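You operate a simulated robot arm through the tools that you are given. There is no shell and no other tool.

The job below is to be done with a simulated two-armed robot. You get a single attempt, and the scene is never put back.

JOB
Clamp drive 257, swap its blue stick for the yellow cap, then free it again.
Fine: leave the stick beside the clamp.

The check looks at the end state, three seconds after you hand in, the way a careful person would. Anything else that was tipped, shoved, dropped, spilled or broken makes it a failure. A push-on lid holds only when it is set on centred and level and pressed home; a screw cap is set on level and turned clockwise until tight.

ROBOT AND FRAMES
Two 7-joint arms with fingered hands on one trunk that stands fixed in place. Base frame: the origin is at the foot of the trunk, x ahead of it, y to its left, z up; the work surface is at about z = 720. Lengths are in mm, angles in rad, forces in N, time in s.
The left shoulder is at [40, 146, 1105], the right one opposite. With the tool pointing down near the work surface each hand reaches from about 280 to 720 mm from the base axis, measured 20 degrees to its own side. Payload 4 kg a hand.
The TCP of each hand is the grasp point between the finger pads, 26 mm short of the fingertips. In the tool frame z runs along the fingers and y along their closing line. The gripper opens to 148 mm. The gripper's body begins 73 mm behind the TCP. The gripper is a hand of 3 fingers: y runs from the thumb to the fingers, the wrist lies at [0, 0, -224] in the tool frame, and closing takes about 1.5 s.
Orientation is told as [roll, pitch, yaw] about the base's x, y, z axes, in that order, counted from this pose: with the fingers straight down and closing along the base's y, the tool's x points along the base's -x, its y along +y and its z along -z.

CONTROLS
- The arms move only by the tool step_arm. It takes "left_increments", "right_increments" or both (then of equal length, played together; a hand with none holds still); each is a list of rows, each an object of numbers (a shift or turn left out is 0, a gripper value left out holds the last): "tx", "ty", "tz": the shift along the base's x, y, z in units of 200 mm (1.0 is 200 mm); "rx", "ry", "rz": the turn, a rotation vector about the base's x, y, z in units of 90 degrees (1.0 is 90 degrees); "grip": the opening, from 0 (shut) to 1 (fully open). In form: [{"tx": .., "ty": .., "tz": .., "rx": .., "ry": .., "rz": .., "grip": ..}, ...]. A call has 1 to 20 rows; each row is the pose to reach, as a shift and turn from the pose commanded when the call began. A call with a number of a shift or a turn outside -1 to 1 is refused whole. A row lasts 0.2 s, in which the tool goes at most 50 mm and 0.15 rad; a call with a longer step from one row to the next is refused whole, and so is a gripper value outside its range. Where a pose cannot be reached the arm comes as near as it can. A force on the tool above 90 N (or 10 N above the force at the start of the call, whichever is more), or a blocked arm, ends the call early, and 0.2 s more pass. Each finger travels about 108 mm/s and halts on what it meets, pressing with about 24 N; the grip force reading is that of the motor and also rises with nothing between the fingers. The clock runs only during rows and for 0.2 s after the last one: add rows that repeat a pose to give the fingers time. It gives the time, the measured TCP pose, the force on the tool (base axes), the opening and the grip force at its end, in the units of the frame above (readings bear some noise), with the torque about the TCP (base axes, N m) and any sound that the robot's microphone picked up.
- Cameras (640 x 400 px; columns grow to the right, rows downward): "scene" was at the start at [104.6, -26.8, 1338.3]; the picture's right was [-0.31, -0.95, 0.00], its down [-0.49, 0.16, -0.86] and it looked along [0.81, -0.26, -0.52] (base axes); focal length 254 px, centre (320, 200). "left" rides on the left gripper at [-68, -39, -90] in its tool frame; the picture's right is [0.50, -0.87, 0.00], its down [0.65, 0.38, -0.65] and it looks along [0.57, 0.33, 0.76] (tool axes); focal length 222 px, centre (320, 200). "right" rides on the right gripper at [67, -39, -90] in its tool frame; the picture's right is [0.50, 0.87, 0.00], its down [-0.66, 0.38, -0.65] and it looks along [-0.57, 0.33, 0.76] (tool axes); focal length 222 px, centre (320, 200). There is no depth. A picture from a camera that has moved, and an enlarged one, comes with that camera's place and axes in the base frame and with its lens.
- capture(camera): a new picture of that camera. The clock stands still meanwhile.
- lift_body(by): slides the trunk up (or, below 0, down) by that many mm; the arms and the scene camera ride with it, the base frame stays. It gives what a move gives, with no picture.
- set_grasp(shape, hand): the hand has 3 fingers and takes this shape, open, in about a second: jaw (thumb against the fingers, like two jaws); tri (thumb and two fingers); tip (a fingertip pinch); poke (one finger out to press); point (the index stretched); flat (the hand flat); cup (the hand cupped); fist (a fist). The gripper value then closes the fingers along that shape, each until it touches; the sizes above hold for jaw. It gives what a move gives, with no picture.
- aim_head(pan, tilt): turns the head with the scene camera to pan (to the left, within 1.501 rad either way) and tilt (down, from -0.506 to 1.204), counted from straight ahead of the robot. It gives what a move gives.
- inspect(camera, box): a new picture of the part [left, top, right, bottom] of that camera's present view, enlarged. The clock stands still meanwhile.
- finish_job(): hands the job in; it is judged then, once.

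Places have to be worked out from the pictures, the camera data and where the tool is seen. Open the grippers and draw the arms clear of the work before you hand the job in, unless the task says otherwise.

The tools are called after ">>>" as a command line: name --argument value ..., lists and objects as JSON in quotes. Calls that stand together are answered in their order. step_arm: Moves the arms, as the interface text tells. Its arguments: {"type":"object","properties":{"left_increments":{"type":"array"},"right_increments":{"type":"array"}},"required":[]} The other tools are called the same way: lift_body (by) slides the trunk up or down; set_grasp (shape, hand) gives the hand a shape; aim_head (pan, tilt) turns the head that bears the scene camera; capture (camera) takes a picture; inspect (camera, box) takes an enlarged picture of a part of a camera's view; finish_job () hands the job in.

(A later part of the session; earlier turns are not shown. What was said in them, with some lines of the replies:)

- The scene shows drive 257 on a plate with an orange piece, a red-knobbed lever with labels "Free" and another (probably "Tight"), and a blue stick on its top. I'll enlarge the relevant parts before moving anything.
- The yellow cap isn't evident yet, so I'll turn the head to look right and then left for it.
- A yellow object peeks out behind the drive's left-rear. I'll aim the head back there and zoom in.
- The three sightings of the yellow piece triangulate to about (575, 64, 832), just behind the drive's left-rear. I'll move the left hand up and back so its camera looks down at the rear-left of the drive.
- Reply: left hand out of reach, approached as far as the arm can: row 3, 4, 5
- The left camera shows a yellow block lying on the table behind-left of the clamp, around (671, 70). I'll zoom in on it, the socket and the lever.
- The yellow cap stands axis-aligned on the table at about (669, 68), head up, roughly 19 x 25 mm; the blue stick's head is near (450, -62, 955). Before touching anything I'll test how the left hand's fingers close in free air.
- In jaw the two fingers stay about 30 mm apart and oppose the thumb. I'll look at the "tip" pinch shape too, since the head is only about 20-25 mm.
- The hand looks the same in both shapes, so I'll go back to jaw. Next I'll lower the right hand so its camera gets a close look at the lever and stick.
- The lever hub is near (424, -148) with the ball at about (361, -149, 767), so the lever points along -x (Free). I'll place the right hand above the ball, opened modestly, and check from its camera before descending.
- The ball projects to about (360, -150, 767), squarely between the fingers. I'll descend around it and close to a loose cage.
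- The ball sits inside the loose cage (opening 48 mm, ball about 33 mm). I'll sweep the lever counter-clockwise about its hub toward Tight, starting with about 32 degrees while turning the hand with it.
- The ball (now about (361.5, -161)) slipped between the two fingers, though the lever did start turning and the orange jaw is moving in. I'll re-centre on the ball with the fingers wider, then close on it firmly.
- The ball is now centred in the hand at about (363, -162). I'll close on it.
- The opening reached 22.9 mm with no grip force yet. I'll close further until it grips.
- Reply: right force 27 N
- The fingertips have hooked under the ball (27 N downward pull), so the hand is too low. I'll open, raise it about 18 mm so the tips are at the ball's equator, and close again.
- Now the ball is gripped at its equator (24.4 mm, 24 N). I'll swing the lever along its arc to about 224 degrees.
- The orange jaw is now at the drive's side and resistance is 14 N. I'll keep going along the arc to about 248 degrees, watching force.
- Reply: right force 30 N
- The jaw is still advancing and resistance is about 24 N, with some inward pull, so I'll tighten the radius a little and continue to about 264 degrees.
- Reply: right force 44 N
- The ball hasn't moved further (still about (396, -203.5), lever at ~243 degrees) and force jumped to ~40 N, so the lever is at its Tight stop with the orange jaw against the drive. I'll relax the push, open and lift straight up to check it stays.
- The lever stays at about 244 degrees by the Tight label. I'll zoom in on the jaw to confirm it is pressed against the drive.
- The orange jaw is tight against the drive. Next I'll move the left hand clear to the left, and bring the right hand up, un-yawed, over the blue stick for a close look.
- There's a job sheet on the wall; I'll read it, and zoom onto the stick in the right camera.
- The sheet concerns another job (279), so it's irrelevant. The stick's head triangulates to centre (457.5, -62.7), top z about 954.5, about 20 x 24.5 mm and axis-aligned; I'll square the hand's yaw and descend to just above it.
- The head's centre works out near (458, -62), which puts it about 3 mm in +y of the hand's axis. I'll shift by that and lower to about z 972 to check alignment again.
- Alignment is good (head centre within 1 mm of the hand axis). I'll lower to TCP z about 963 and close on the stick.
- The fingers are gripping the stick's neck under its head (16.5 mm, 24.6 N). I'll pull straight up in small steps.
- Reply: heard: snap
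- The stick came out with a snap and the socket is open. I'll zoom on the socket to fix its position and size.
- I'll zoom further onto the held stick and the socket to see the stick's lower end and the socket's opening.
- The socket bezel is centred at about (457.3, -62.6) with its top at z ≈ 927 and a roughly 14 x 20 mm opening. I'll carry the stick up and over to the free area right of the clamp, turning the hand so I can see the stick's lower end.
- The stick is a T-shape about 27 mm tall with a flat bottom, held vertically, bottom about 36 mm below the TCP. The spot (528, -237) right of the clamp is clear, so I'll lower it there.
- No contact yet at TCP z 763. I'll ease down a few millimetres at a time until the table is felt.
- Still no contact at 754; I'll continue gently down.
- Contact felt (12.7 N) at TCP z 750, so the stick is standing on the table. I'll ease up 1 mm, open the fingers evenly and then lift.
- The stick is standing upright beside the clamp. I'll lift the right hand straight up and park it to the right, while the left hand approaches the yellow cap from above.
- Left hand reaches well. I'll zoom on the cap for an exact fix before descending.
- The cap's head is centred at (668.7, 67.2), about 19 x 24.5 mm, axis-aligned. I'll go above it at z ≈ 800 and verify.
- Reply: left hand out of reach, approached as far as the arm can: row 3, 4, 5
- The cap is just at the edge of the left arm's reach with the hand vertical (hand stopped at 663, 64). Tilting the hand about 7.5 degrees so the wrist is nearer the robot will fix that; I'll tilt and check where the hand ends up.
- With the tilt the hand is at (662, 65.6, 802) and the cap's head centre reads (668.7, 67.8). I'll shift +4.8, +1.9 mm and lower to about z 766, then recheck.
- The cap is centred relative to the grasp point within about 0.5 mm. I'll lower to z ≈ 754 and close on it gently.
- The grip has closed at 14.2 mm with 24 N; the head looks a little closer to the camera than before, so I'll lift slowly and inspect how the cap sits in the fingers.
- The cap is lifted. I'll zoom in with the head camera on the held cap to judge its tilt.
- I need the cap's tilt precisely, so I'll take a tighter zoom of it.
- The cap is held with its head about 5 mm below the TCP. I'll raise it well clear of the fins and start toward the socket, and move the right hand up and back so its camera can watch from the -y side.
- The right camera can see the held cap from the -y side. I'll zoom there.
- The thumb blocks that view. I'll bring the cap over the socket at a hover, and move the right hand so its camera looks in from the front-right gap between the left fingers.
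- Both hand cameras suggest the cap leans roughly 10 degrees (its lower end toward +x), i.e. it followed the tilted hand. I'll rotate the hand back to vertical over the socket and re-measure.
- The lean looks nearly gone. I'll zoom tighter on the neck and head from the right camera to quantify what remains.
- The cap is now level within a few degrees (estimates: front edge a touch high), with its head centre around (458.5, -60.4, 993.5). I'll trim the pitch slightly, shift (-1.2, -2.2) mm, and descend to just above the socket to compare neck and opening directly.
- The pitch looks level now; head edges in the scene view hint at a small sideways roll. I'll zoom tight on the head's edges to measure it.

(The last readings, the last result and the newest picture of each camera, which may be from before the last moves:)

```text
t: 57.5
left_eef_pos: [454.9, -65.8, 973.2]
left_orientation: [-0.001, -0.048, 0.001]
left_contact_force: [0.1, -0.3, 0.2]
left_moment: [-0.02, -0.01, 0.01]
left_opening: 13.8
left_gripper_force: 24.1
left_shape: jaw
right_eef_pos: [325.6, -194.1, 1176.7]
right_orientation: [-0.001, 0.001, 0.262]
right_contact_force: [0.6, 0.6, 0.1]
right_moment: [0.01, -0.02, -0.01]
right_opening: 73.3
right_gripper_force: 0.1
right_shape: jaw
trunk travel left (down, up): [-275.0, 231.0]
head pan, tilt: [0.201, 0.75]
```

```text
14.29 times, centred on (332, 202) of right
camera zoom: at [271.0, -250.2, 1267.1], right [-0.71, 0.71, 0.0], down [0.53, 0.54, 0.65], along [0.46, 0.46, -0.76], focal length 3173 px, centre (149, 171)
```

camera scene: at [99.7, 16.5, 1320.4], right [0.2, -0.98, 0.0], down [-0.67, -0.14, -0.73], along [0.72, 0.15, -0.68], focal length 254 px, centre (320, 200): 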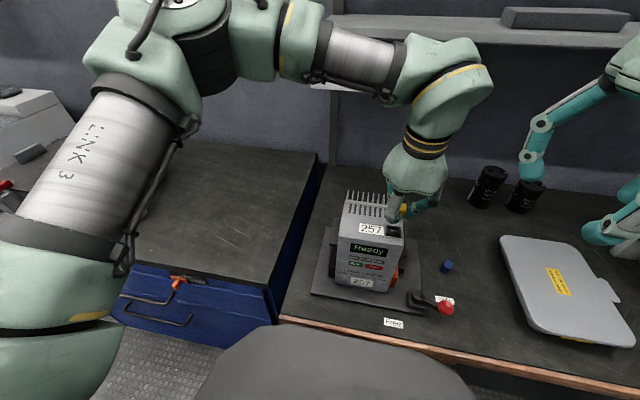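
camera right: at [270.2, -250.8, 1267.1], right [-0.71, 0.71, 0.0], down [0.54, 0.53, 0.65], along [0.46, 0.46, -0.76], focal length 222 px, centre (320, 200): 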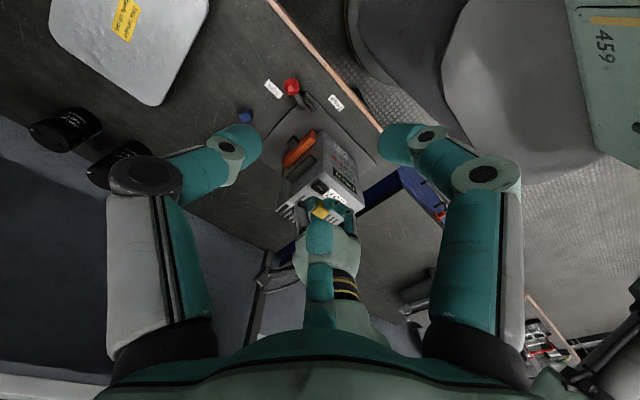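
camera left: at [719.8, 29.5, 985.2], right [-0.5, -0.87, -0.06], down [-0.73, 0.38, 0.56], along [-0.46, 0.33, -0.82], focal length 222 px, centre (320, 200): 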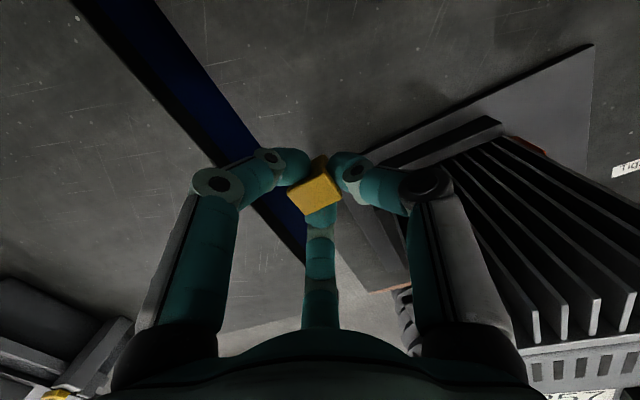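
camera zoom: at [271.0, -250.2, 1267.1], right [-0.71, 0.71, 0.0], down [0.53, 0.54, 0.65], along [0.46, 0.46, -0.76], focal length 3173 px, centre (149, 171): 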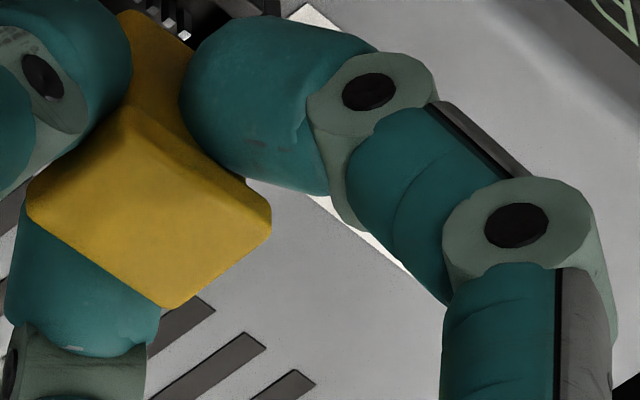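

Head edges fit a cap that is level within ~2 degrees, turned about 3 degrees CCW, with its centre at about (458.5, -62.4), which matches where the seated stick's head was. I'll trim the yaw by -3 degrees and begin a slow descent with force checks.

>>> step_arm --left_increments '[{"rz": -0.033, "grip": 0.02}, {"rz": -0.033, "tz": -0.015, "grip": 0.02}, {"rz": -0.033, "tz": -0.03, "grip": 0.02}, {"rz": -0.033, "tz": -0.03, "grip": 0.02}]'

>>> step_arm --left_increments '[{"tz": -0.01, "grip": 0.02}, {"tz": -0.015, "grip": 0.02}, {"tz": -0.015, "grip": 0.02}]'

>>> inspect --camera "scene" --box '[385, 205, 417, 240]'

>>> inspect --camera "right" --box '[312, 180, 348, 212]'

```text
t: 58.5
left_eef_pos: [454.3, -65.9, 968.9]
left_orientation: [0.001, -0.047, -0.049]
left_contact_force: [0.0, -0.4, 0.4]
left_moment: [-0.02, 0.01, 0.02]
left_opening: 13.9
left_gripper_force: 23.8
left_shape: jaw
right_eef_pos: [325.0, -194.2, 1175.9]
right_orientation: [0.001, 0.001, 0.263]
right_contact_force: [0.0, 0.8, 0.0]
right_moment: [-0.01, 0.02, 0.0]
right_opening: 73.6
right_gripper_force: 0.2
right_shape: jaw
trunk travel left (down, up): [-275.0, 231.0]
head pan, tilt: [0.201, 0.75]
```

```text
t: 59.3
left_eef_pos: [454.4, -65.6, 965.9]
left_orientation: [0.001, -0.048, -0.05]
left_contact_force: [-0.2, 0.5, -0.2]
left_moment: [-0.03, -0.01, 0.04]
left_opening: 13.9
left_gripper_force: 23.1
left_shape: jaw
right_eef_pos: [326.2, -195.3, 1177.1]
right_orientation: [-0.001, -0.001, 0.263]
right_contact_force: [0.1, -0.3, -0.5]
right_moment: [0.0, 0.0, -0.01]
right_opening: 73.3
right_gripper_force: 0.0
right_shape: jaw
trunk travel left (down, up): [-275.0, 231.0]
head pan, tilt: [0.201, 0.75]
```

```text
11.43 times, centred on (401, 222) of scene
camera zoom: at [100.2, 17.4, 1320.3], right [0.2, -0.98, 0.0], down [-0.67, -0.14, -0.73], along [0.72, 0.15, -0.68], focal length 2901 px, centre (-606, -57)
```

zoom: 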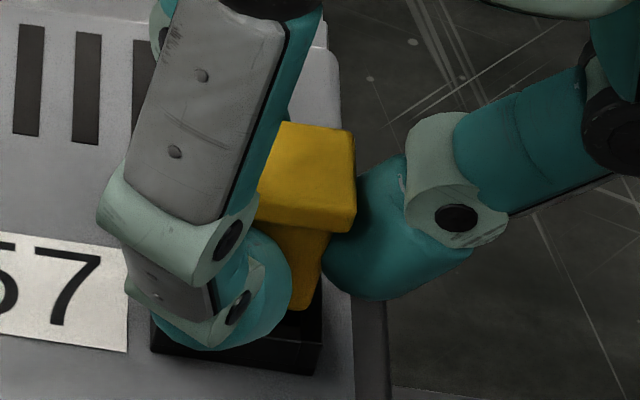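

```text
12.50 times, centred on (330, 196) of right
camera zoom: at [270.9, -250.3, 1267.2], right [-0.71, 0.71, 0.0], down [0.53, 0.54, 0.65], along [0.46, 0.46, -0.76], focal length 2776 px, centre (195, 250)
```

zoom: 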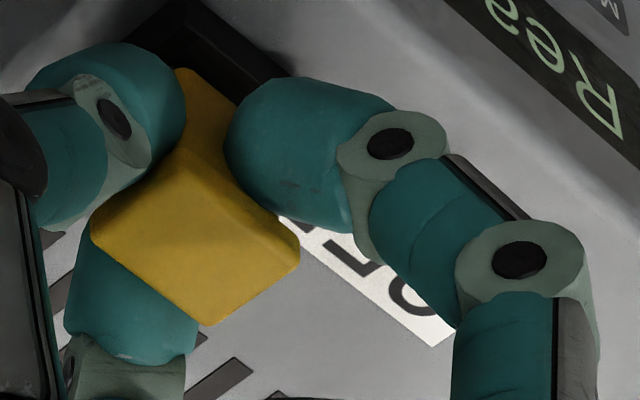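

The scene and right views disagree by a few millimetres about the remaining gap, so I'll look at higher zoom from all three cameras before going further.

>>> inspect --camera "right" --box '[320, 178, 344, 198]'

>>> inspect --camera "left" --box '[290, 120, 350, 180]'

>>> inspect --camera "scene" --box '[394, 220, 414, 240]'

```text
16.00 times, centred on (332, 188) of right
camera zoom: at [270.9, -250.3, 1267.2], right [-0.71, 0.71, 0.0], down [0.53, 0.54, 0.65], along [0.46, 0.46, -0.76], focal length 3554 px, centre (128, 392)
```

zoom: 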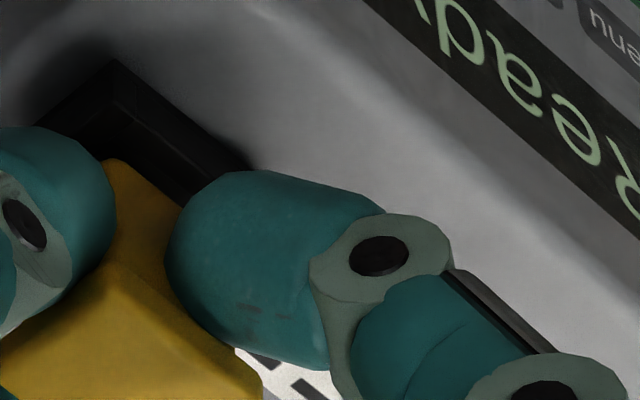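

```text
6.67 times, centred on (320, 150) of left
camera zoom: at [515.7, -106.8, 1059.7], right [-0.54, -0.84, -0.02], down [-0.67, 0.41, 0.62], along [-0.51, 0.35, -0.78], focal length 1481 px, centre (320, 533)
```

zoom: 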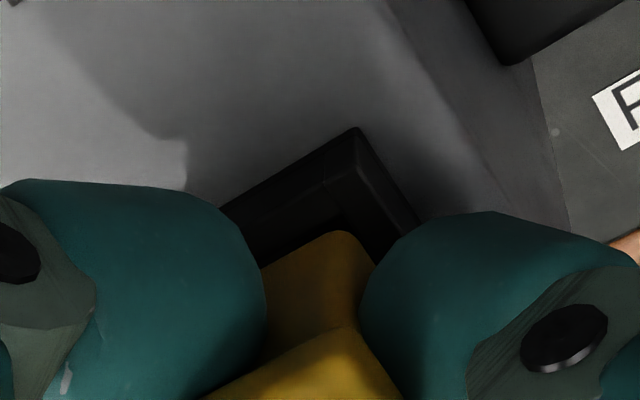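

```text
16.00 times, centred on (404, 230) of scene
camera zoom: at [100.2, 17.4, 1320.3], right [0.2, -0.98, 0.0], down [-0.67, -0.14, -0.73], along [0.72, 0.15, -0.68], focal length 4061 px, centre (-1024, -280)
```

zoom: 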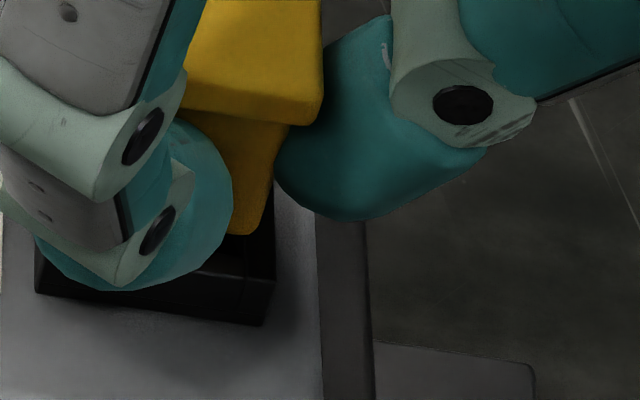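

All three views now agree: the neck is laterally within about 0.5 mm of the opening, with roughly 5 mm of gap left. I'll continue down in small steps, watching force.

>>> step_arm --left_increments '[{"tz": -0.01, "grip": 0.02}, {"tz": -0.02, "grip": 0.02}, {"tz": -0.02, "grip": 0.02}]'

>>> step_arm --left_increments '[{"tz": -0.01, "grip": 0.02}, {"tz": -0.01, "grip": 0.02}]'

```text
t: 60.1
left_eef_pos: [452.4, -66.6, 962.0]
left_orientation: [-0.002, -0.05, -0.05]
left_contact_force: [2.0, 0.5, 8.1]
left_moment: [0.02, -0.05, 0.01]
left_opening: 14.2
left_gripper_force: 23.9
left_shape: jaw
right_eef_pos: [323.9, -194.1, 1177.2]
right_orientation: [0.0, 0.0, 0.263]
right_contact_force: [-0.5, -0.5, 0.3]
right_moment: [0.0, 0.02, 0.01]
right_opening: 73.6
right_gripper_force: 0.0
right_shape: jaw
trunk travel left (down, up): [-275.0, 231.0]
head pan, tilt: [0.201, 0.75]
heard: snap
```

```text
t: 60.7
left_eef_pos: [453.6, -65.8, 961.4]
left_orientation: [-0.001, -0.052, -0.051]
left_contact_force: [3.1, -1.1, 25.4]
left_moment: [0.04, -0.08, 0.02]
left_opening: 15.0
left_gripper_force: 23.8
left_shape: jaw
right_eef_pos: [324.4, -194.2, 1178.6]
right_orientation: [0.001, -0.001, 0.263]
right_contact_force: [0.9, 0.6, -0.3]
right_moment: [-0.04, -0.01, 0.0]
right_opening: 73.6
right_gripper_force: 0.0
right_shape: jaw
trunk travel left (down, up): [-275.0, 231.0]
head pan, tilt: [0.201, 0.75]
```

A snap was heard at TCP z 962, and pushing further gives firm resistance (25 N). I'll look at how the cap sits.

>>> inspect --camera "scene" --box '[385, 205, 417, 240]'

>>> inspect --camera "right" --box '[312, 180, 348, 212]'

>>> inspect --camera "left" --box '[290, 120, 350, 180]'

```text
11.43 times, centred on (401, 222) of scene
camera zoom: at [98.5, 17.6, 1320.6], right [0.2, -0.98, 0.0], down [-0.67, -0.14, -0.73], along [0.72, 0.15, -0.68], focal length 2901 px, centre (-606, -57)
```

zoom: 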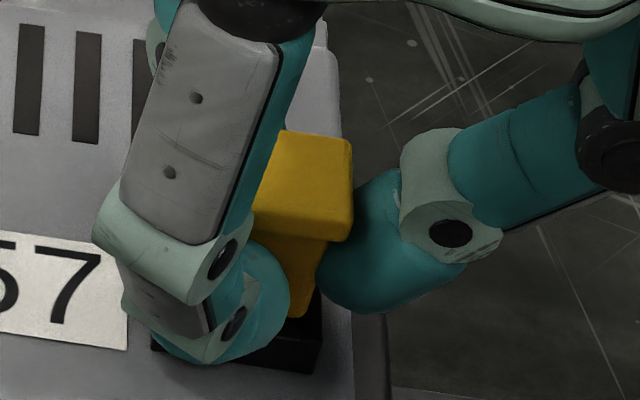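

```text
12.50 times, centred on (330, 196) of right
camera zoom: at [269.3, -250.1, 1267.7], right [-0.71, 0.71, 0.0], down [0.53, 0.54, 0.65], along [0.46, 0.46, -0.76], focal length 2776 px, centre (195, 250)
```

zoom: 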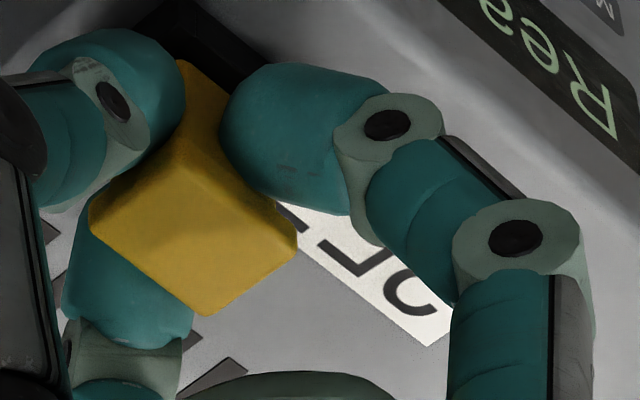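

```text
6.67 times, centred on (320, 150) of left
camera zoom: at [514.4, -106.6, 1056.6], right [-0.54, -0.84, -0.02], down [-0.67, 0.41, 0.62], along [-0.51, 0.35, -0.79], focal length 1481 px, centre (320, 533)
```

zoom: 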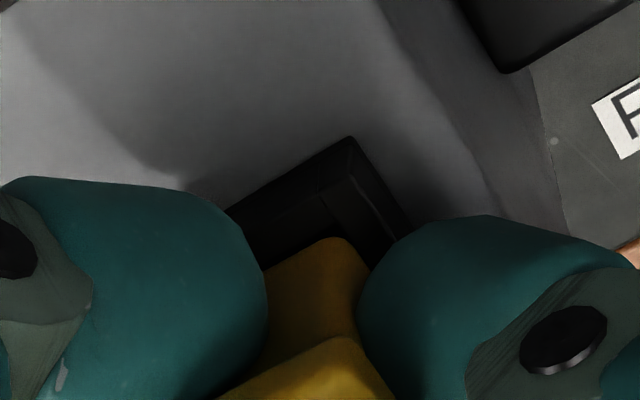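

The cap appears seated in the opening. I'll ease off the push, open the fingers, and rise slightly to inspect it free-standing.

>>> step_arm --left_increments '[{"tz": 0.006, "grip": 0.02}, {"tz": 0.008, "grip": 0.12}, {"tz": 0.01, "grip": 0.2}, {"tz": 0.012, "grip": 0.3}, {"tz": 0.012, "grip": 0.45}, {"tz": 0.012, "grip": 0.45}]'

>>> step_arm --left_increments '[{"tz": 0.1, "grip": 0.45}, {"tz": 0.3, "grip": 0.45}, {"tz": 0.45, "grip": 0.45}]'

>>> inspect --camera "scene" --box '[380, 200, 420, 245]'

>>> inspect --camera "right" --box '[305, 170, 355, 215]'

>>> inspect --camera "left" --box '[270, 60, 370, 160]'

```text
t: 62.1
left_eef_pos: [453.5, -65.8, 961.6]
left_orientation: [0.001, -0.046, -0.05]
left_contact_force: [0.2, 0.9, 0.9]
left_moment: [0.01, 0.01, 0.0]
left_opening: 66.1
left_gripper_force: 0.0
left_shape: jaw
right_eef_pos: [324.7, -194.3, 1177.6]
right_orientation: [0.002, 0.001, 0.263]
right_contact_force: [0.0, 0.8, 0.6]
right_moment: [0.02, -0.02, -0.01]
right_opening: 73.5
right_gripper_force: 0.2
right_shape: jaw
trunk travel left (down, up): [-275.0, 231.0]
head pan, tilt: [0.201, 0.75]
```

```text
t: 62.9
left_eef_pos: [454.0, -66.6, 1052.0]
left_orientation: [0.0, -0.047, -0.05]
left_contact_force: [-0.7, -0.3, 0.2]
left_moment: [-0.04, -0.03, -0.03]
left_opening: 66.3
left_gripper_force: 0.1
left_shape: jaw
right_eef_pos: [323.3, -193.2, 1177.3]
right_orientation: [0.0, -0.001, 0.263]
right_contact_force: [0.3, 0.4, -0.6]
right_moment: [0.0, 0.01, 0.01]
right_opening: 73.2
right_gripper_force: 0.1
right_shape: jaw
trunk travel left (down, up): [-275.0, 231.0]
head pan, tilt: [0.201, 0.75]
```

```text
8.89 times, centred on (400, 222) of scene
camera zoom: at [99.8, 17.3, 1320.3], right [0.2, -0.98, 0.0], down [-0.67, -0.14, -0.73], along [0.72, 0.15, -0.68], focal length 2256 px, centre (-391, 0)
```

zoom: 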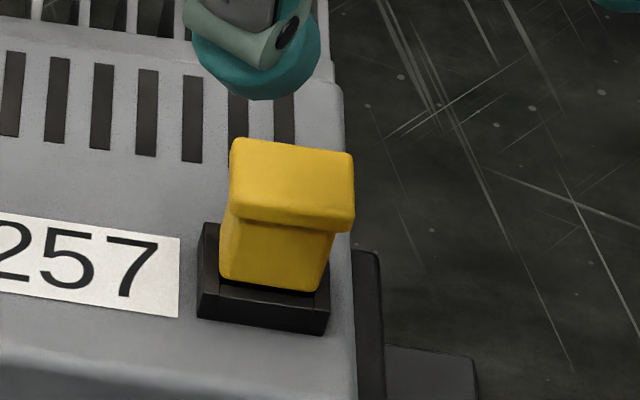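

```text
8.89 times, centred on (330, 192) of right
camera zoom: at [270.5, -250.3, 1267.3], right [-0.71, 0.71, 0.0], down [0.53, 0.54, 0.65], along [0.46, 0.46, -0.76], focal length 1974 px, centre (231, 267)
```

zoom: 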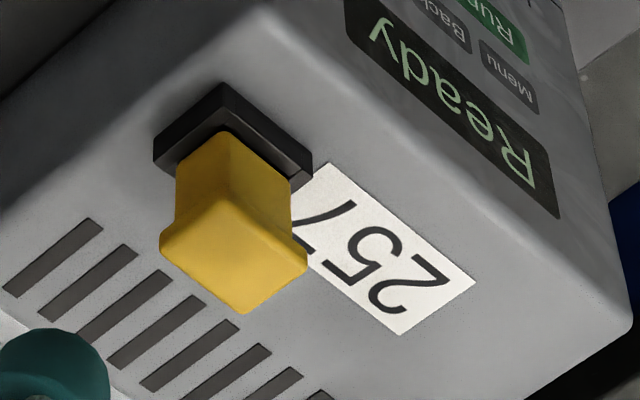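

```text
4.00 times, centred on (320, 110) of left
camera zoom: at [515.1, -106.7, 1146.4], right [-0.54, -0.84, -0.02], down [-0.66, 0.41, 0.62], along [-0.51, 0.35, -0.78], focal length 888 px, centre (320, 560)
```

zoom: 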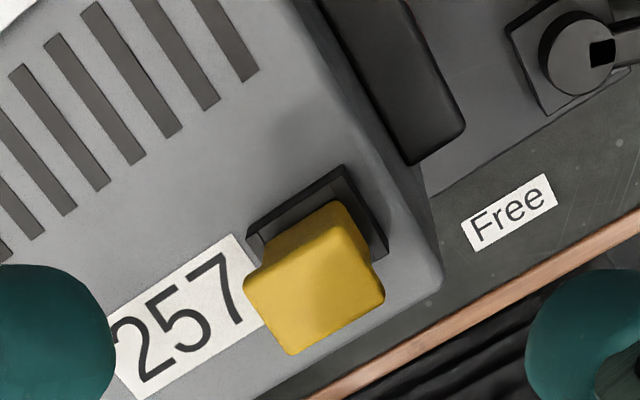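

The cap stands level and centred in the socket, with head height and neck exposure matching the seated stick within about half a millimetre, and it snapped in with firm resistance. Now I'll withdraw the left hand and bring the right hand, turned to about 85 degrees, over the lever ball at (397, -204).

>>> step_arm --left_increments '[{"tz": 0.15, "grip": 0.5}, {"tz": 0.3, "grip": 0.5}, {"tz": 0.35, "ty": 0.15, "grip": 0.5}, {"tz": 0.35, "ty": 0.35, "grip": 0.5}, {"tz": 0.35, "ty": 0.55, "grip": 0.5}, {"tz": 0.35, "ty": 0.75, "grip": 0.5}, {"tz": 0.35, "ty": 0.95, "grip": 0.5}, {"tz": 0.35, "ty": 1.0, "grip": 0.5}, {"tz": 0.35, "ty": 1.0, "grip": 0.5}]' --right_increments '[{"tx": 0.05, "ty": -0.01, "tz": -0.05, "rz": 0.087, "grip": 0.5}, {"tx": 0.1, "ty": -0.02, "tz": -0.15, "rz": 0.173, "grip": 0.5}, {"tx": 0.16, "ty": -0.03, "tz": -0.28, "rz": 0.26, "grip": 0.5}, {"tx": 0.22, "ty": -0.04, "tz": -0.41, "rz": 0.346, "grip": 0.5}, {"tx": 0.28, "ty": -0.05, "tz": -0.54, "rz": 0.433, "grip": 0.5}, {"tx": 0.33, "ty": -0.05, "tz": -0.67, "rz": 0.52, "grip": 0.5}, {"tx": 0.36, "ty": -0.05, "tz": -0.8, "rz": 0.606, "grip": 0.5}, {"tx": 0.36, "ty": -0.05, "tz": -0.9, "rz": 0.69, "grip": 0.5}, {"tx": 0.36, "ty": -0.05, "tz": -1.0, "rz": 0.776, "grip": 0.5}]'

>>> capture --camera "right"

>>> capture --camera "scene"

```text
t: 64.9
left_eef_pos: [454.5, 133.1, 1120.3]
left_orientation: [0.0, -0.046, -0.051]
left_contact_force: [-1.0, 0.0, -0.5]
left_moment: [0.03, 0.03, 0.04]
left_opening: 73.3
left_gripper_force: 0.1
left_shape: jaw
right_eef_pos: [395.8, -202.3, 976.0]
right_orientation: [0.001, 0.0, 1.486]
right_contact_force: [0.3, -0.6, 0.1]
right_moment: [0.06, -0.02, 0.02]
right_opening: 73.3
right_gripper_force: 0.1
right_shape: jaw
trunk travel left (down, up): [-275.0, 231.0]
head pan, tilt: [0.201, 0.75]
```

```text
taken
camera right: at [430.4, -274.2, 1065.7], right [-0.91, -0.42, 0.0], down [-0.32, 0.69, 0.65], along [-0.28, 0.59, -0.76], focal length 222 px, centre (320, 200)
```

right: 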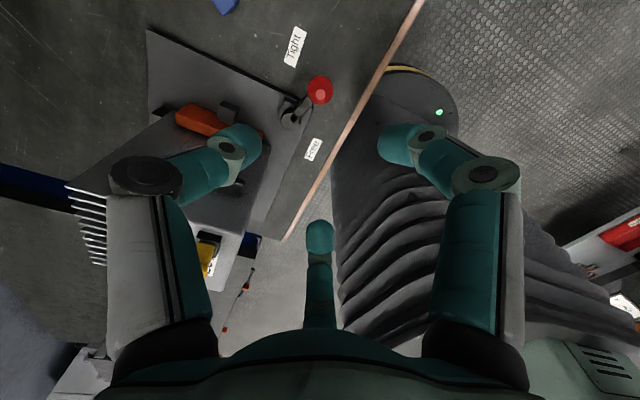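

```text
taken
camera scene: at [100.5, 17.2, 1320.3], right [0.2, -0.98, 0.0], down [-0.67, -0.14, -0.73], along [0.72, 0.15, -0.68], focal length 254 px, centre (320, 200)
```

scene: 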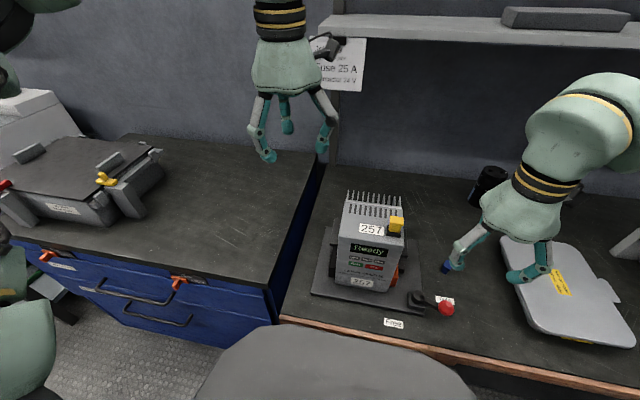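

The ball is still at about (398, -204.5, 767). I'll descend around it and close at its equator as before.

>>> step_arm --right_increments '[{"tx": 0.008, "ty": -0.01, "tz": -0.24, "grip": 0.5}, {"tx": 0.008, "ty": -0.01, "tz": -0.48, "grip": 0.5}, {"tx": 0.008, "ty": -0.01, "tz": -0.72, "grip": 0.5}, {"tx": 0.008, "ty": -0.01, "tz": -0.9, "grip": 0.5}, {"tx": 0.008, "ty": -0.01, "tz": -0.96, "grip": 0.5}, {"tx": 0.008, "ty": -0.01, "tz": -0.96, "grip": 0.5}]'

>>> capture --camera "right"

```text
t: 66.3
left_eef_pos: [453.5, 133.6, 1120.9]
left_orientation: [0.0, -0.047, -0.05]
left_contact_force: [0.0, -0.2, 0.5]
left_moment: [-0.01, 0.01, -0.02]
left_opening: 73.7
left_gripper_force: 0.0
left_shape: jaw
right_eef_pos: [396.2, -205.5, 785.1]
right_orientation: [0.0, 0.0, 1.484]
right_contact_force: [-0.8, -0.1, 0.0]
right_moment: [0.02, 0.02, -0.02]
right_opening: 73.6
right_gripper_force: 0.0
right_shape: jaw
trunk travel left (down, up): [-275.0, 231.0]
head pan, tilt: [0.201, 0.75]
```

```text
taken
camera right: at [430.8, -276.4, 874.2], right [-0.91, -0.42, 0.0], down [-0.32, 0.69, 0.65], along [-0.28, 0.59, -0.76], focal length 222 px, centre (320, 200)
```

right: 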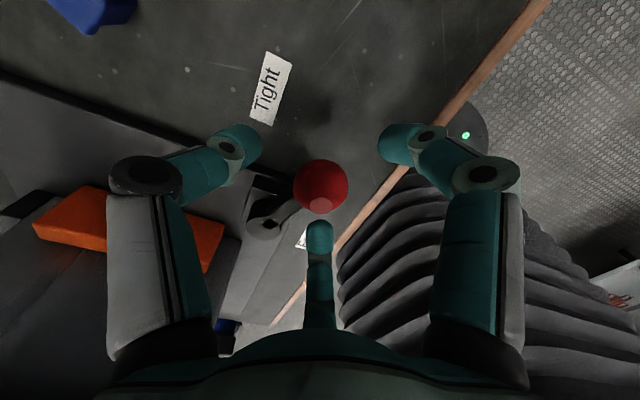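

The ball is centred between the fingers. I'll close on it.

>>> step_arm --right_increments '[{"grip": 0.3}, {"grip": 0.2}, {"grip": 0.1}, {"grip": 0.1}, {"grip": 0.1}]'

```text
t: 67.5
left_eef_pos: [454.1, 133.6, 1120.0]
left_orientation: [0.0, -0.047, -0.051]
left_contact_force: [0.0, 0.9, 0.9]
left_moment: [0.01, 0.0, 0.01]
left_opening: 73.3
left_gripper_force: 0.1
left_shape: jaw
right_eef_pos: [396.1, -205.0, 783.9]
right_orientation: [0.001, 0.0, 1.481]
right_contact_force: [1.2, 0.6, -3.2]
right_moment: [0.03, -0.02, 0.02]
right_opening: 22.5
right_gripper_force: 23.4
right_shape: jaw
trunk travel left (down, up): [-275.0, 231.0]
head pan, tilt: [0.201, 0.75]
```

The ball is gripped. I'll swing the lever back clockwise about the hub, first to about 212 degrees.

>>> step_arm --right_increments '[{"tx": -0.038, "ty": 0.0215, "rz": -0.083, "grip": 0.1}, {"tx": -0.0725, "ty": 0.0485, "rz": -0.167, "grip": 0.1}, {"tx": -0.103, "ty": 0.08, "rz": -0.25, "grip": 0.1}, {"tx": -0.129, "ty": 0.1155, "rz": -0.333, "grip": 0.1}]'

>>> capture --camera "right"

>>> inspect --camera "scene" --box '[330, 190, 490, 330]'

```text
t: 68.5
left_eef_pos: [452.9, 130.7, 1122.3]
left_orientation: [0.002, -0.049, -0.053]
left_contact_force: [0.5, -0.4, 0.8]
left_moment: [-0.03, -0.01, 0.01]
left_opening: 73.3
left_gripper_force: 0.0
left_shape: jaw
right_eef_pos: [370.0, -184.9, 784.7]
right_orientation: [0.002, 0.005, 0.955]
right_contact_force: [-6.1, -13.6, 5.6]
right_moment: [-0.27, 0.1, -0.22]
right_opening: 22.5
right_gripper_force: 23.5
right_shape: jaw
trunk travel left (down, up): [-275.0, 231.0]
head pan, tilt: [0.201, 0.75]
```

```text
taken
camera right: at [364.0, -262.8, 874.0], right [-1.0, 0.09, 0.0], down [0.07, 0.75, 0.65], along [0.06, 0.65, -0.76], focal length 222 px, centre (320, 200)
```

right: 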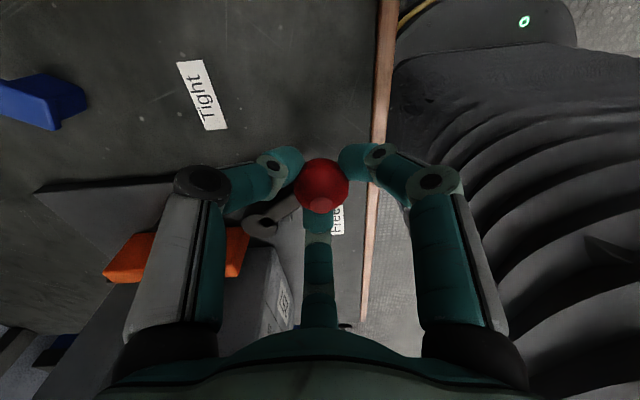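

```text
2.86 times, centred on (410, 260) of scene
camera zoom: at [98.7, 15.9, 1320.5], right [0.2, -0.98, 0.0], down [-0.67, -0.14, -0.73], along [0.72, 0.15, -0.68], focal length 725 px, centre (63, 29)
```

zoom: 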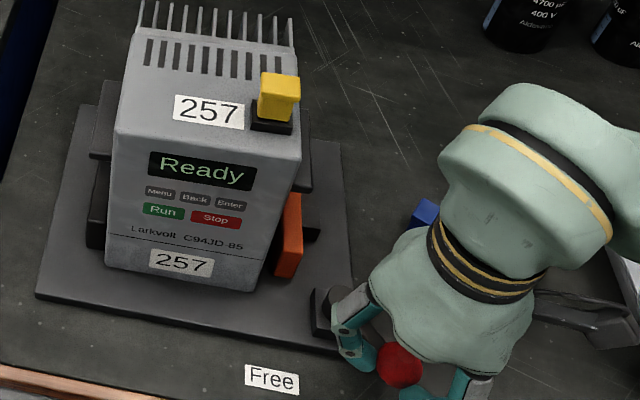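

The lever follows and the orange jaw is backing off. I'll continue to the Free end at 180 degrees with a touch of overshoot.

>>> step_arm --right_increments '[{"tx": -0.0205, "ty": 0.039, "rz": -0.083, "grip": 0.1}, {"tx": -0.0355, "ty": 0.08, "rz": -0.167, "grip": 0.1}, {"tx": -0.0445, "ty": 0.123, "rz": -0.25, "grip": 0.1}, {"tx": -0.0475, "ty": 0.1665, "rz": -0.333, "grip": 0.1}, {"tx": -0.047, "ty": 0.185, "rz": -0.36, "grip": 0.1}]'

>>> capture --camera "right"

>>> inspect --camera "scene" --box '[330, 190, 490, 330]'

```text
t: 69.7
left_eef_pos: [450.9, 130.4, 1123.2]
left_orientation: [0.002, -0.05, -0.054]
left_contact_force: [-0.2, 0.2, 0.4]
left_moment: [-0.01, -0.05, 0.05]
left_opening: 73.6
left_gripper_force: 0.0
left_shape: jaw
right_eef_pos: [359.4, -148.1, 783.9]
right_orientation: [0.002, 0.008, 0.388]
right_contact_force: [-23.9, -18.9, 2.7]
right_moment: [-0.44, 0.49, -0.38]
right_opening: 22.9
right_gripper_force: 23.5
right_shape: jaw
trunk travel left (down, up): [-275.0, 231.0]
head pan, tilt: [0.201, 0.75]
```

```text
taken
camera right: at [313.2, -210.7, 874.5], right [-0.79, 0.61, 0.01], down [0.47, 0.6, 0.65], along [0.39, 0.52, -0.76], focal length 222 px, centre (320, 200)
```

right: 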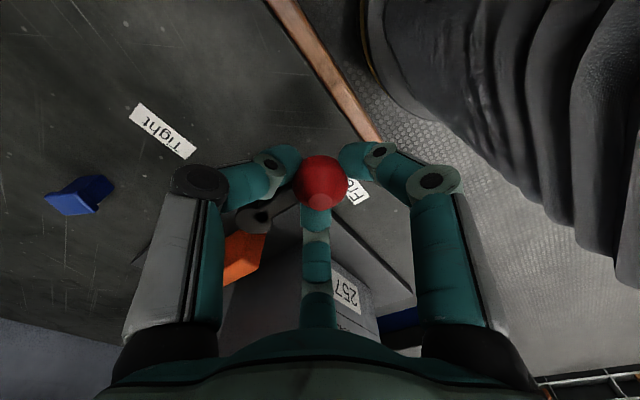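

```text
2.86 times, centred on (410, 260) of scene
camera zoom: at [96.5, 14.3, 1320.6], right [0.2, -0.98, 0.0], down [-0.67, -0.13, -0.73], along [0.72, 0.15, -0.68], focal length 725 px, centre (63, 29)
```

zoom: 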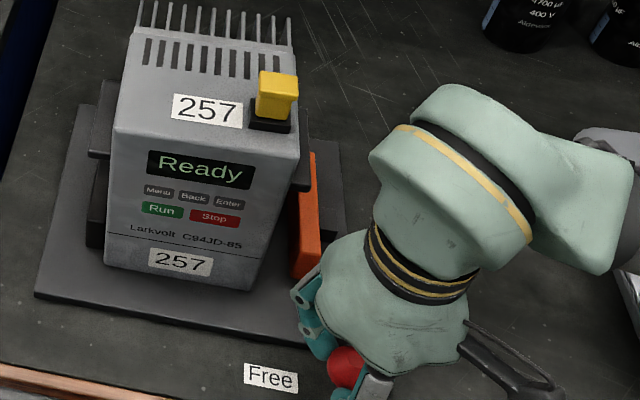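

The lever is back at its original Free position (ball at about (359, -149.5), resistance felt at the stop). I'll relax, open, and lift the right hand away.

>>> step_arm --right_increments '[{"tx": -0.006, "ty": -0.016, "grip": 0.1}, {"tx": -0.006, "ty": -0.016, "grip": 0.25}, {"tx": -0.006, "ty": -0.016, "grip": 0.5}, {"tx": -0.006, "ty": -0.016, "grip": 0.5}, {"tx": -0.006, "ty": -0.016, "grip": 0.5}]'

>>> step_arm --right_increments '[{"tz": 0.15, "grip": 0.5}, {"tz": 0.35, "grip": 0.5}, {"tz": 0.55, "grip": 0.5}, {"tz": 0.75, "grip": 0.5}, {"tz": 0.95, "grip": 0.5}]'

>>> capture --camera "right"

>>> capture --camera "scene"

```text
t: 70.9
left_eef_pos: [453.2, 133.4, 1120.5]
left_orientation: [-0.001, -0.046, -0.049]
left_contact_force: [-0.2, 0.0, 0.7]
left_moment: [0.0, 0.01, 0.05]
left_opening: 73.6
left_gripper_force: 0.2
left_shape: jaw
right_eef_pos: [364.5, -149.0, 783.5]
right_orientation: [-0.001, -0.001, 0.395]
right_contact_force: [-0.5, 0.0, -0.5]
right_moment: [-0.01, -0.03, -0.01]
right_opening: 73.6
right_gripper_force: 0.0
right_shape: jaw
trunk travel left (down, up): [-275.0, 231.0]
head pan, tilt: [0.201, 0.75]
```

```text
t: 72.1
left_eef_pos: [453.5, 134.2, 1121.0]
left_orientation: [0.001, -0.048, -0.051]
left_contact_force: [-0.1, 0.3, 0.2]
left_moment: [-0.01, -0.02, -0.02]
left_opening: 73.4
left_gripper_force: 0.1
left_shape: jaw
right_eef_pos: [363.8, -150.4, 973.6]
right_orientation: [0.0, 0.0, 0.394]
right_contact_force: [-0.2, 0.3, -0.8]
right_moment: [0.02, -0.05, 0.01]
right_opening: 73.3
right_gripper_force: 0.0
right_shape: jaw
trunk travel left (down, up): [-275.0, 231.0]
head pan, tilt: [0.201, 0.75]
```

```text
taken
camera right: at [316.8, -212.1, 1063.9], right [-0.79, 0.61, 0.0], down [0.46, 0.6, 0.65], along [0.4, 0.52, -0.76], focal length 222 px, centre (320, 200)
```

right: 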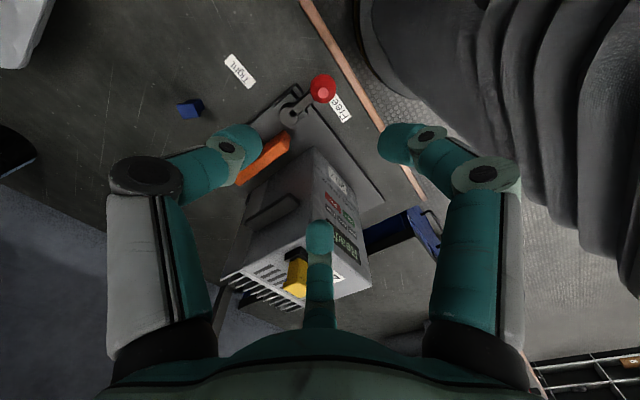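

```text
taken
camera scene: at [99.6, 17.9, 1320.4], right [0.2, -0.98, 0.0], down [-0.67, -0.14, -0.73], along [0.72, 0.15, -0.68], focal length 254 px, centre (320, 200)
```

scene: 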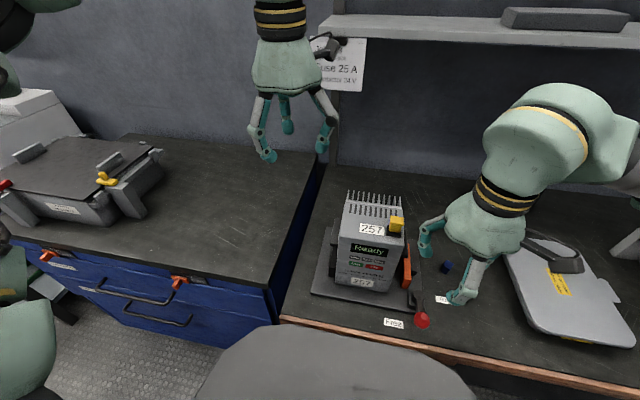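

The clamp is free. I'll draw the right hand well clear and open both grippers, then inspect everything.

>>> step_arm --right_increments '[{"tz": 0.2, "grip": 0.6}, {"tz": 0.4, "ty": -0.1, "tx": -0.05, "grip": 0.8}, {"tz": 0.6, "ty": -0.25, "tx": -0.1, "grip": 1.0}, {"tz": 0.75, "ty": -0.4, "tx": -0.15, "grip": 1.0}, {"tz": 0.85, "ty": -0.55, "tx": -0.2, "grip": 1.0}, {"tz": 0.85, "ty": -0.6, "tx": -0.2, "grip": 1.0}, {"tz": 0.85, "ty": -0.6, "tx": -0.2, "grip": 1.0}]' --left_increments '[{"ty": 0.1, "grip": 0.6}, {"ty": 0.2, "grip": 0.8}, {"ty": 0.3, "grip": 1.0}, {"ty": 0.4, "grip": 1.0}, {"ty": 0.5, "grip": 1.0}, {"ty": 0.5, "grip": 1.0}, {"ty": 0.5, "grip": 1.0}]'

>>> capture --camera "scene"

>>> inspect --camera "scene" --box '[300, 180, 480, 340]'

>>> inspect --camera "scene" --box '[380, 205, 420, 245]'

>>> inspect --camera "scene" --box '[395, 245, 475, 340]'

```text
refused: row 3 steps farther than a row can; nothing moved
```

```text
taken
camera scene: at [99.6, 17.9, 1320.4], right [0.2, -0.98, 0.0], down [-0.67, -0.14, -0.73], along [0.72, 0.15, -0.68], focal length 254 px, centre (320, 200)
```

scene: 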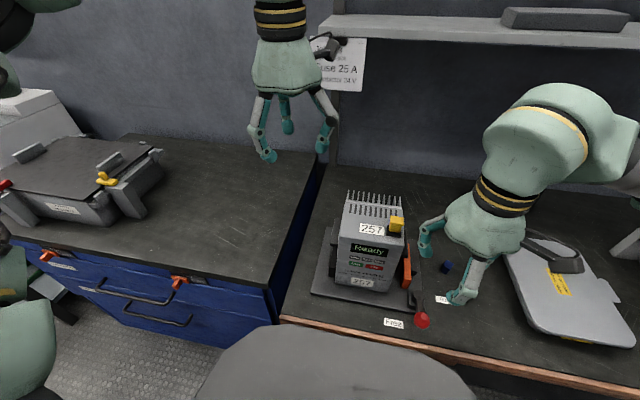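

```text
2.50 times, centred on (390, 260) of scene
camera zoom: at [99.6, 17.9, 1320.4], right [0.2, -0.98, 0.0], down [-0.67, -0.14, -0.73], along [0.72, 0.15, -0.68], focal length 635 px, centre (145, 50)
```

zoom: 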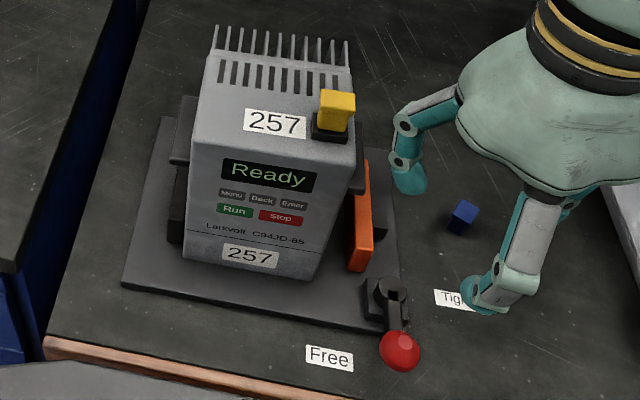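

```text
10.00 times, centred on (400, 225) of scene
camera zoom: at [99.6, 17.9, 1320.4], right [0.2, -0.98, 0.0], down [-0.67, -0.14, -0.73], along [0.72, 0.15, -0.68], focal length 2538 px, centre (-480, -50)
```

zoom: 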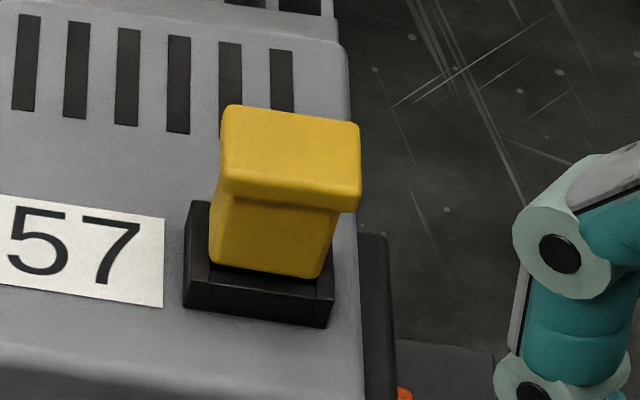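

```text
4.21 times, centred on (435, 292) of scene
camera zoom: at [99.6, 17.9, 1320.4], right [0.2, -0.98, 0.0], down [-0.67, -0.14, -0.73], along [0.72, 0.15, -0.68], focal length 1069 px, centre (-164, -190)
```

zoom: 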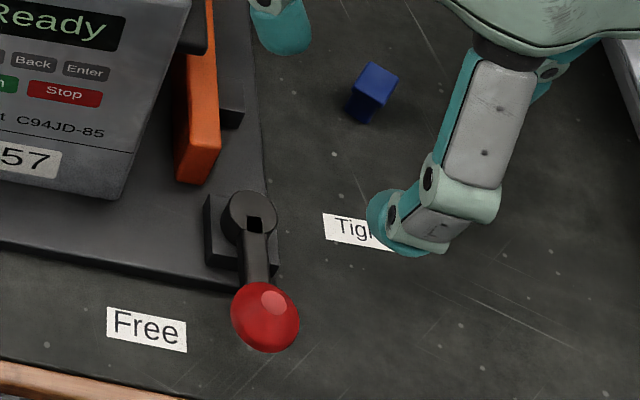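

Stick standing by the clamp, lever at Free, jaw backed off. To be sure the cap is fully home I'll bring the right camera to the same pose from which I measured the seated stick, for a direct comparison.

>>> step_arm --right_increments '[{"tz": 0.2, "rz": -0.05, "grip": 0.5}, {"tz": 0.325, "rz": -0.1, "grip": 0.5}, {"tx": 0.1, "ty": 0.1, "tz": 0.325, "rz": -0.15, "grip": 0.5}, {"tx": 0.25, "ty": 0.25, "tz": 0.325, "rz": -0.195, "grip": 0.5}, {"tx": 0.4, "ty": 0.4, "tz": 0.325, "rz": -0.195, "grip": 0.5}, {"tx": 0.438, "ty": 0.44, "tz": 0.325, "rz": -0.195, "grip": 0.5}, {"tx": 0.438, "ty": 0.44, "tz": 0.325, "rz": -0.195, "grip": 0.5}]'

>>> inspect --camera "right" --box '[270, 80, 390, 170]'

```text
t: 73.7
left_eef_pos: [452.8, 134.0, 1121.7]
left_orientation: [0.0, -0.049, -0.051]
left_contact_force: [-0.2, 0.5, -0.3]
left_moment: [-0.02, 0.0, 0.0]
left_opening: 73.7
left_gripper_force: 0.2
left_shape: jaw
right_eef_pos: [451.1, -61.9, 1038.4]
right_orientation: [0.0, 0.0, 0.087]
right_contact_force: [0.0, 0.1, -0.8]
right_moment: [-0.04, 0.01, -0.01]
right_opening: 73.3
right_gripper_force: 0.1
right_shape: jaw
trunk travel left (down, up): [-275.0, 231.0]
head pan, tilt: [0.201, 0.75]
```

```text
4.44 times, centred on (330, 125) of right
camera zoom: at [387.7, -106.7, 1129.0], right [-0.57, 0.82, 0.0], down [0.62, 0.43, 0.65], along [0.54, 0.38, -0.76], focal length 987 px, centre (276, 533)
```

zoom: 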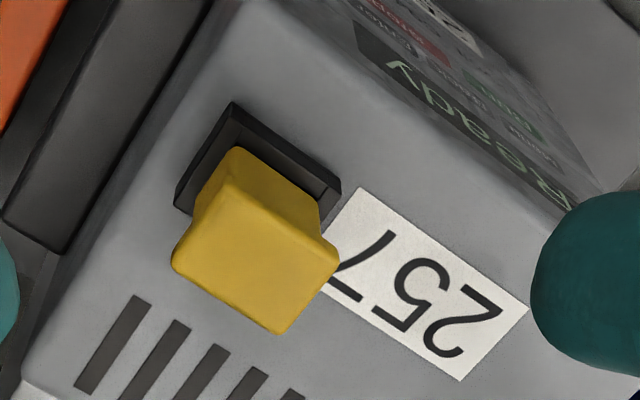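

Relative to the bezel, the cap's head corners coincide with the stick's to within a couple of pixels, so it is seated to the same depth, centred and level. I'll now retract both arms clear with grippers open.

>>> step_arm --right_increments '[{"tz": 0.2, "grip": 0.6}, {"tz": 0.4, "grip": 0.7}, {"tz": 0.5, "ty": -0.15, "tx": -0.08, "grip": 0.8}, {"tz": 0.55, "ty": -0.35, "tx": -0.16, "grip": 0.9}, {"tz": 0.55, "ty": -0.55, "tx": -0.25, "grip": 1.0}, {"tz": 0.55, "ty": -0.75, "tx": -0.34, "grip": 1.0}, {"tz": 0.55, "ty": -0.95, "tx": -0.43, "grip": 1.0}, {"tz": 0.55, "ty": -1.0, "tx": -0.5, "grip": 1.0}, {"tz": 0.55, "ty": -1.0, "tx": -0.5, "grip": 1.0}]' --left_increments '[{"ty": 0.1, "grip": 0.6}, {"ty": 0.2, "grip": 0.7}, {"ty": 0.3, "grip": 0.8}, {"ty": 0.4, "grip": 0.9}, {"ty": 0.45, "grip": 1.0}, {"ty": 0.45, "grip": 1.0}, {"ty": 0.45, "grip": 1.0}, {"ty": 0.45, "grip": 1.0}, {"ty": 0.45, "grip": 1.0}]'

>>> capture --camera "scene"

>>> inspect --camera "scene" --box '[300, 180, 480, 340]'

>>> inspect --camera "scene" --box '[440, 150, 640, 360]'

```text
t: 75.7
left_eef_pos: [452.7, 225.4, 1123.3]
left_orientation: [0.0, -0.047, -0.05]
left_contact_force: [-0.9, -0.8, 0.5]
left_moment: [0.03, 0.0, -0.01]
left_opening: 147.8
left_gripper_force: 0.1
left_shape: jaw
right_eef_pos: [349.8, -260.6, 1148.3]
right_orientation: [-0.001, 0.003, 0.09]
right_contact_force: [0.3, -0.1, -0.5]
right_moment: [-0.01, -0.04, 0.01]
right_opening: 147.8
right_gripper_force: 0.0
right_shape: jaw
trunk travel left (down, up): [-275.0, 231.0]
head pan, tilt: [0.201, 0.75]
```

```text
taken
camera scene: at [100.3, 17.5, 1320.3], right [0.2, -0.98, 0.0], down [-0.67, -0.14, -0.73], along [0.72, 0.15, -0.68], focal length 254 px, centre (320, 200)
```

scene: 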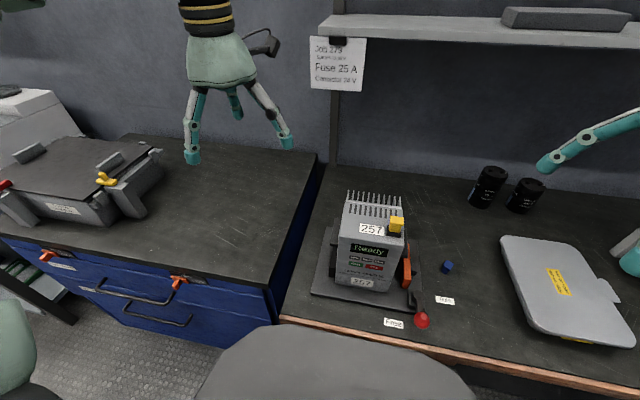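

```text
2.50 times, centred on (390, 260) of scene
camera zoom: at [100.3, 17.5, 1320.3], right [0.2, -0.98, 0.0], down [-0.67, -0.14, -0.73], along [0.72, 0.15, -0.68], focal length 635 px, centre (145, 50)
```

zoom: 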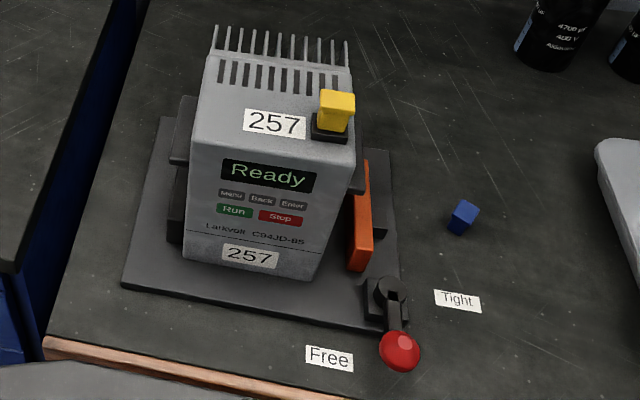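

```text
1.90 times, centred on (540, 255) of scene
camera zoom: at [100.3, 17.5, 1320.3], right [0.2, -0.98, 0.0], down [-0.67, -0.14, -0.73], along [0.72, 0.15, -0.68], focal length 484 px, centre (-99, 95)
```

zoom: 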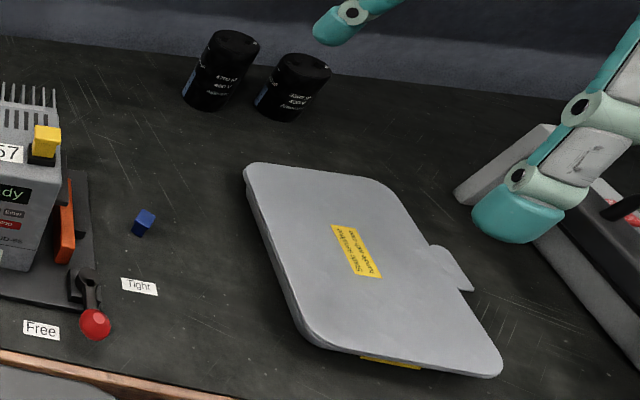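

Final check: the drive wears the yellow cap, the lever and jaw are back at Free, the blue stick stands beside the clamp, nothing else has moved, and both hands are open and clear. Handing the job in.

>>> finish_job

```text
The job is handed in.
```

I clamped drive 257, swapped its blue stick for the yellow cap, freed the drive again and handed the job in.

- **Clamp:** the lever reached its stop at Tight and held there during the swap. It is now back at its starting position by the Free label, with the orange jaw backed off.
- **Cap:** it snapped into the socket and resisted a further push of about 25 N. It sits at the same height as the stick did and looks centred and level. I judged that from the cameras and did not tug on it.
- **Stick:** it is standing upright on the bench just right of the clamp.
- **Rest of the scene:** nothing else looks disturbed in the final pictures. Both hands are open and clear of the work.
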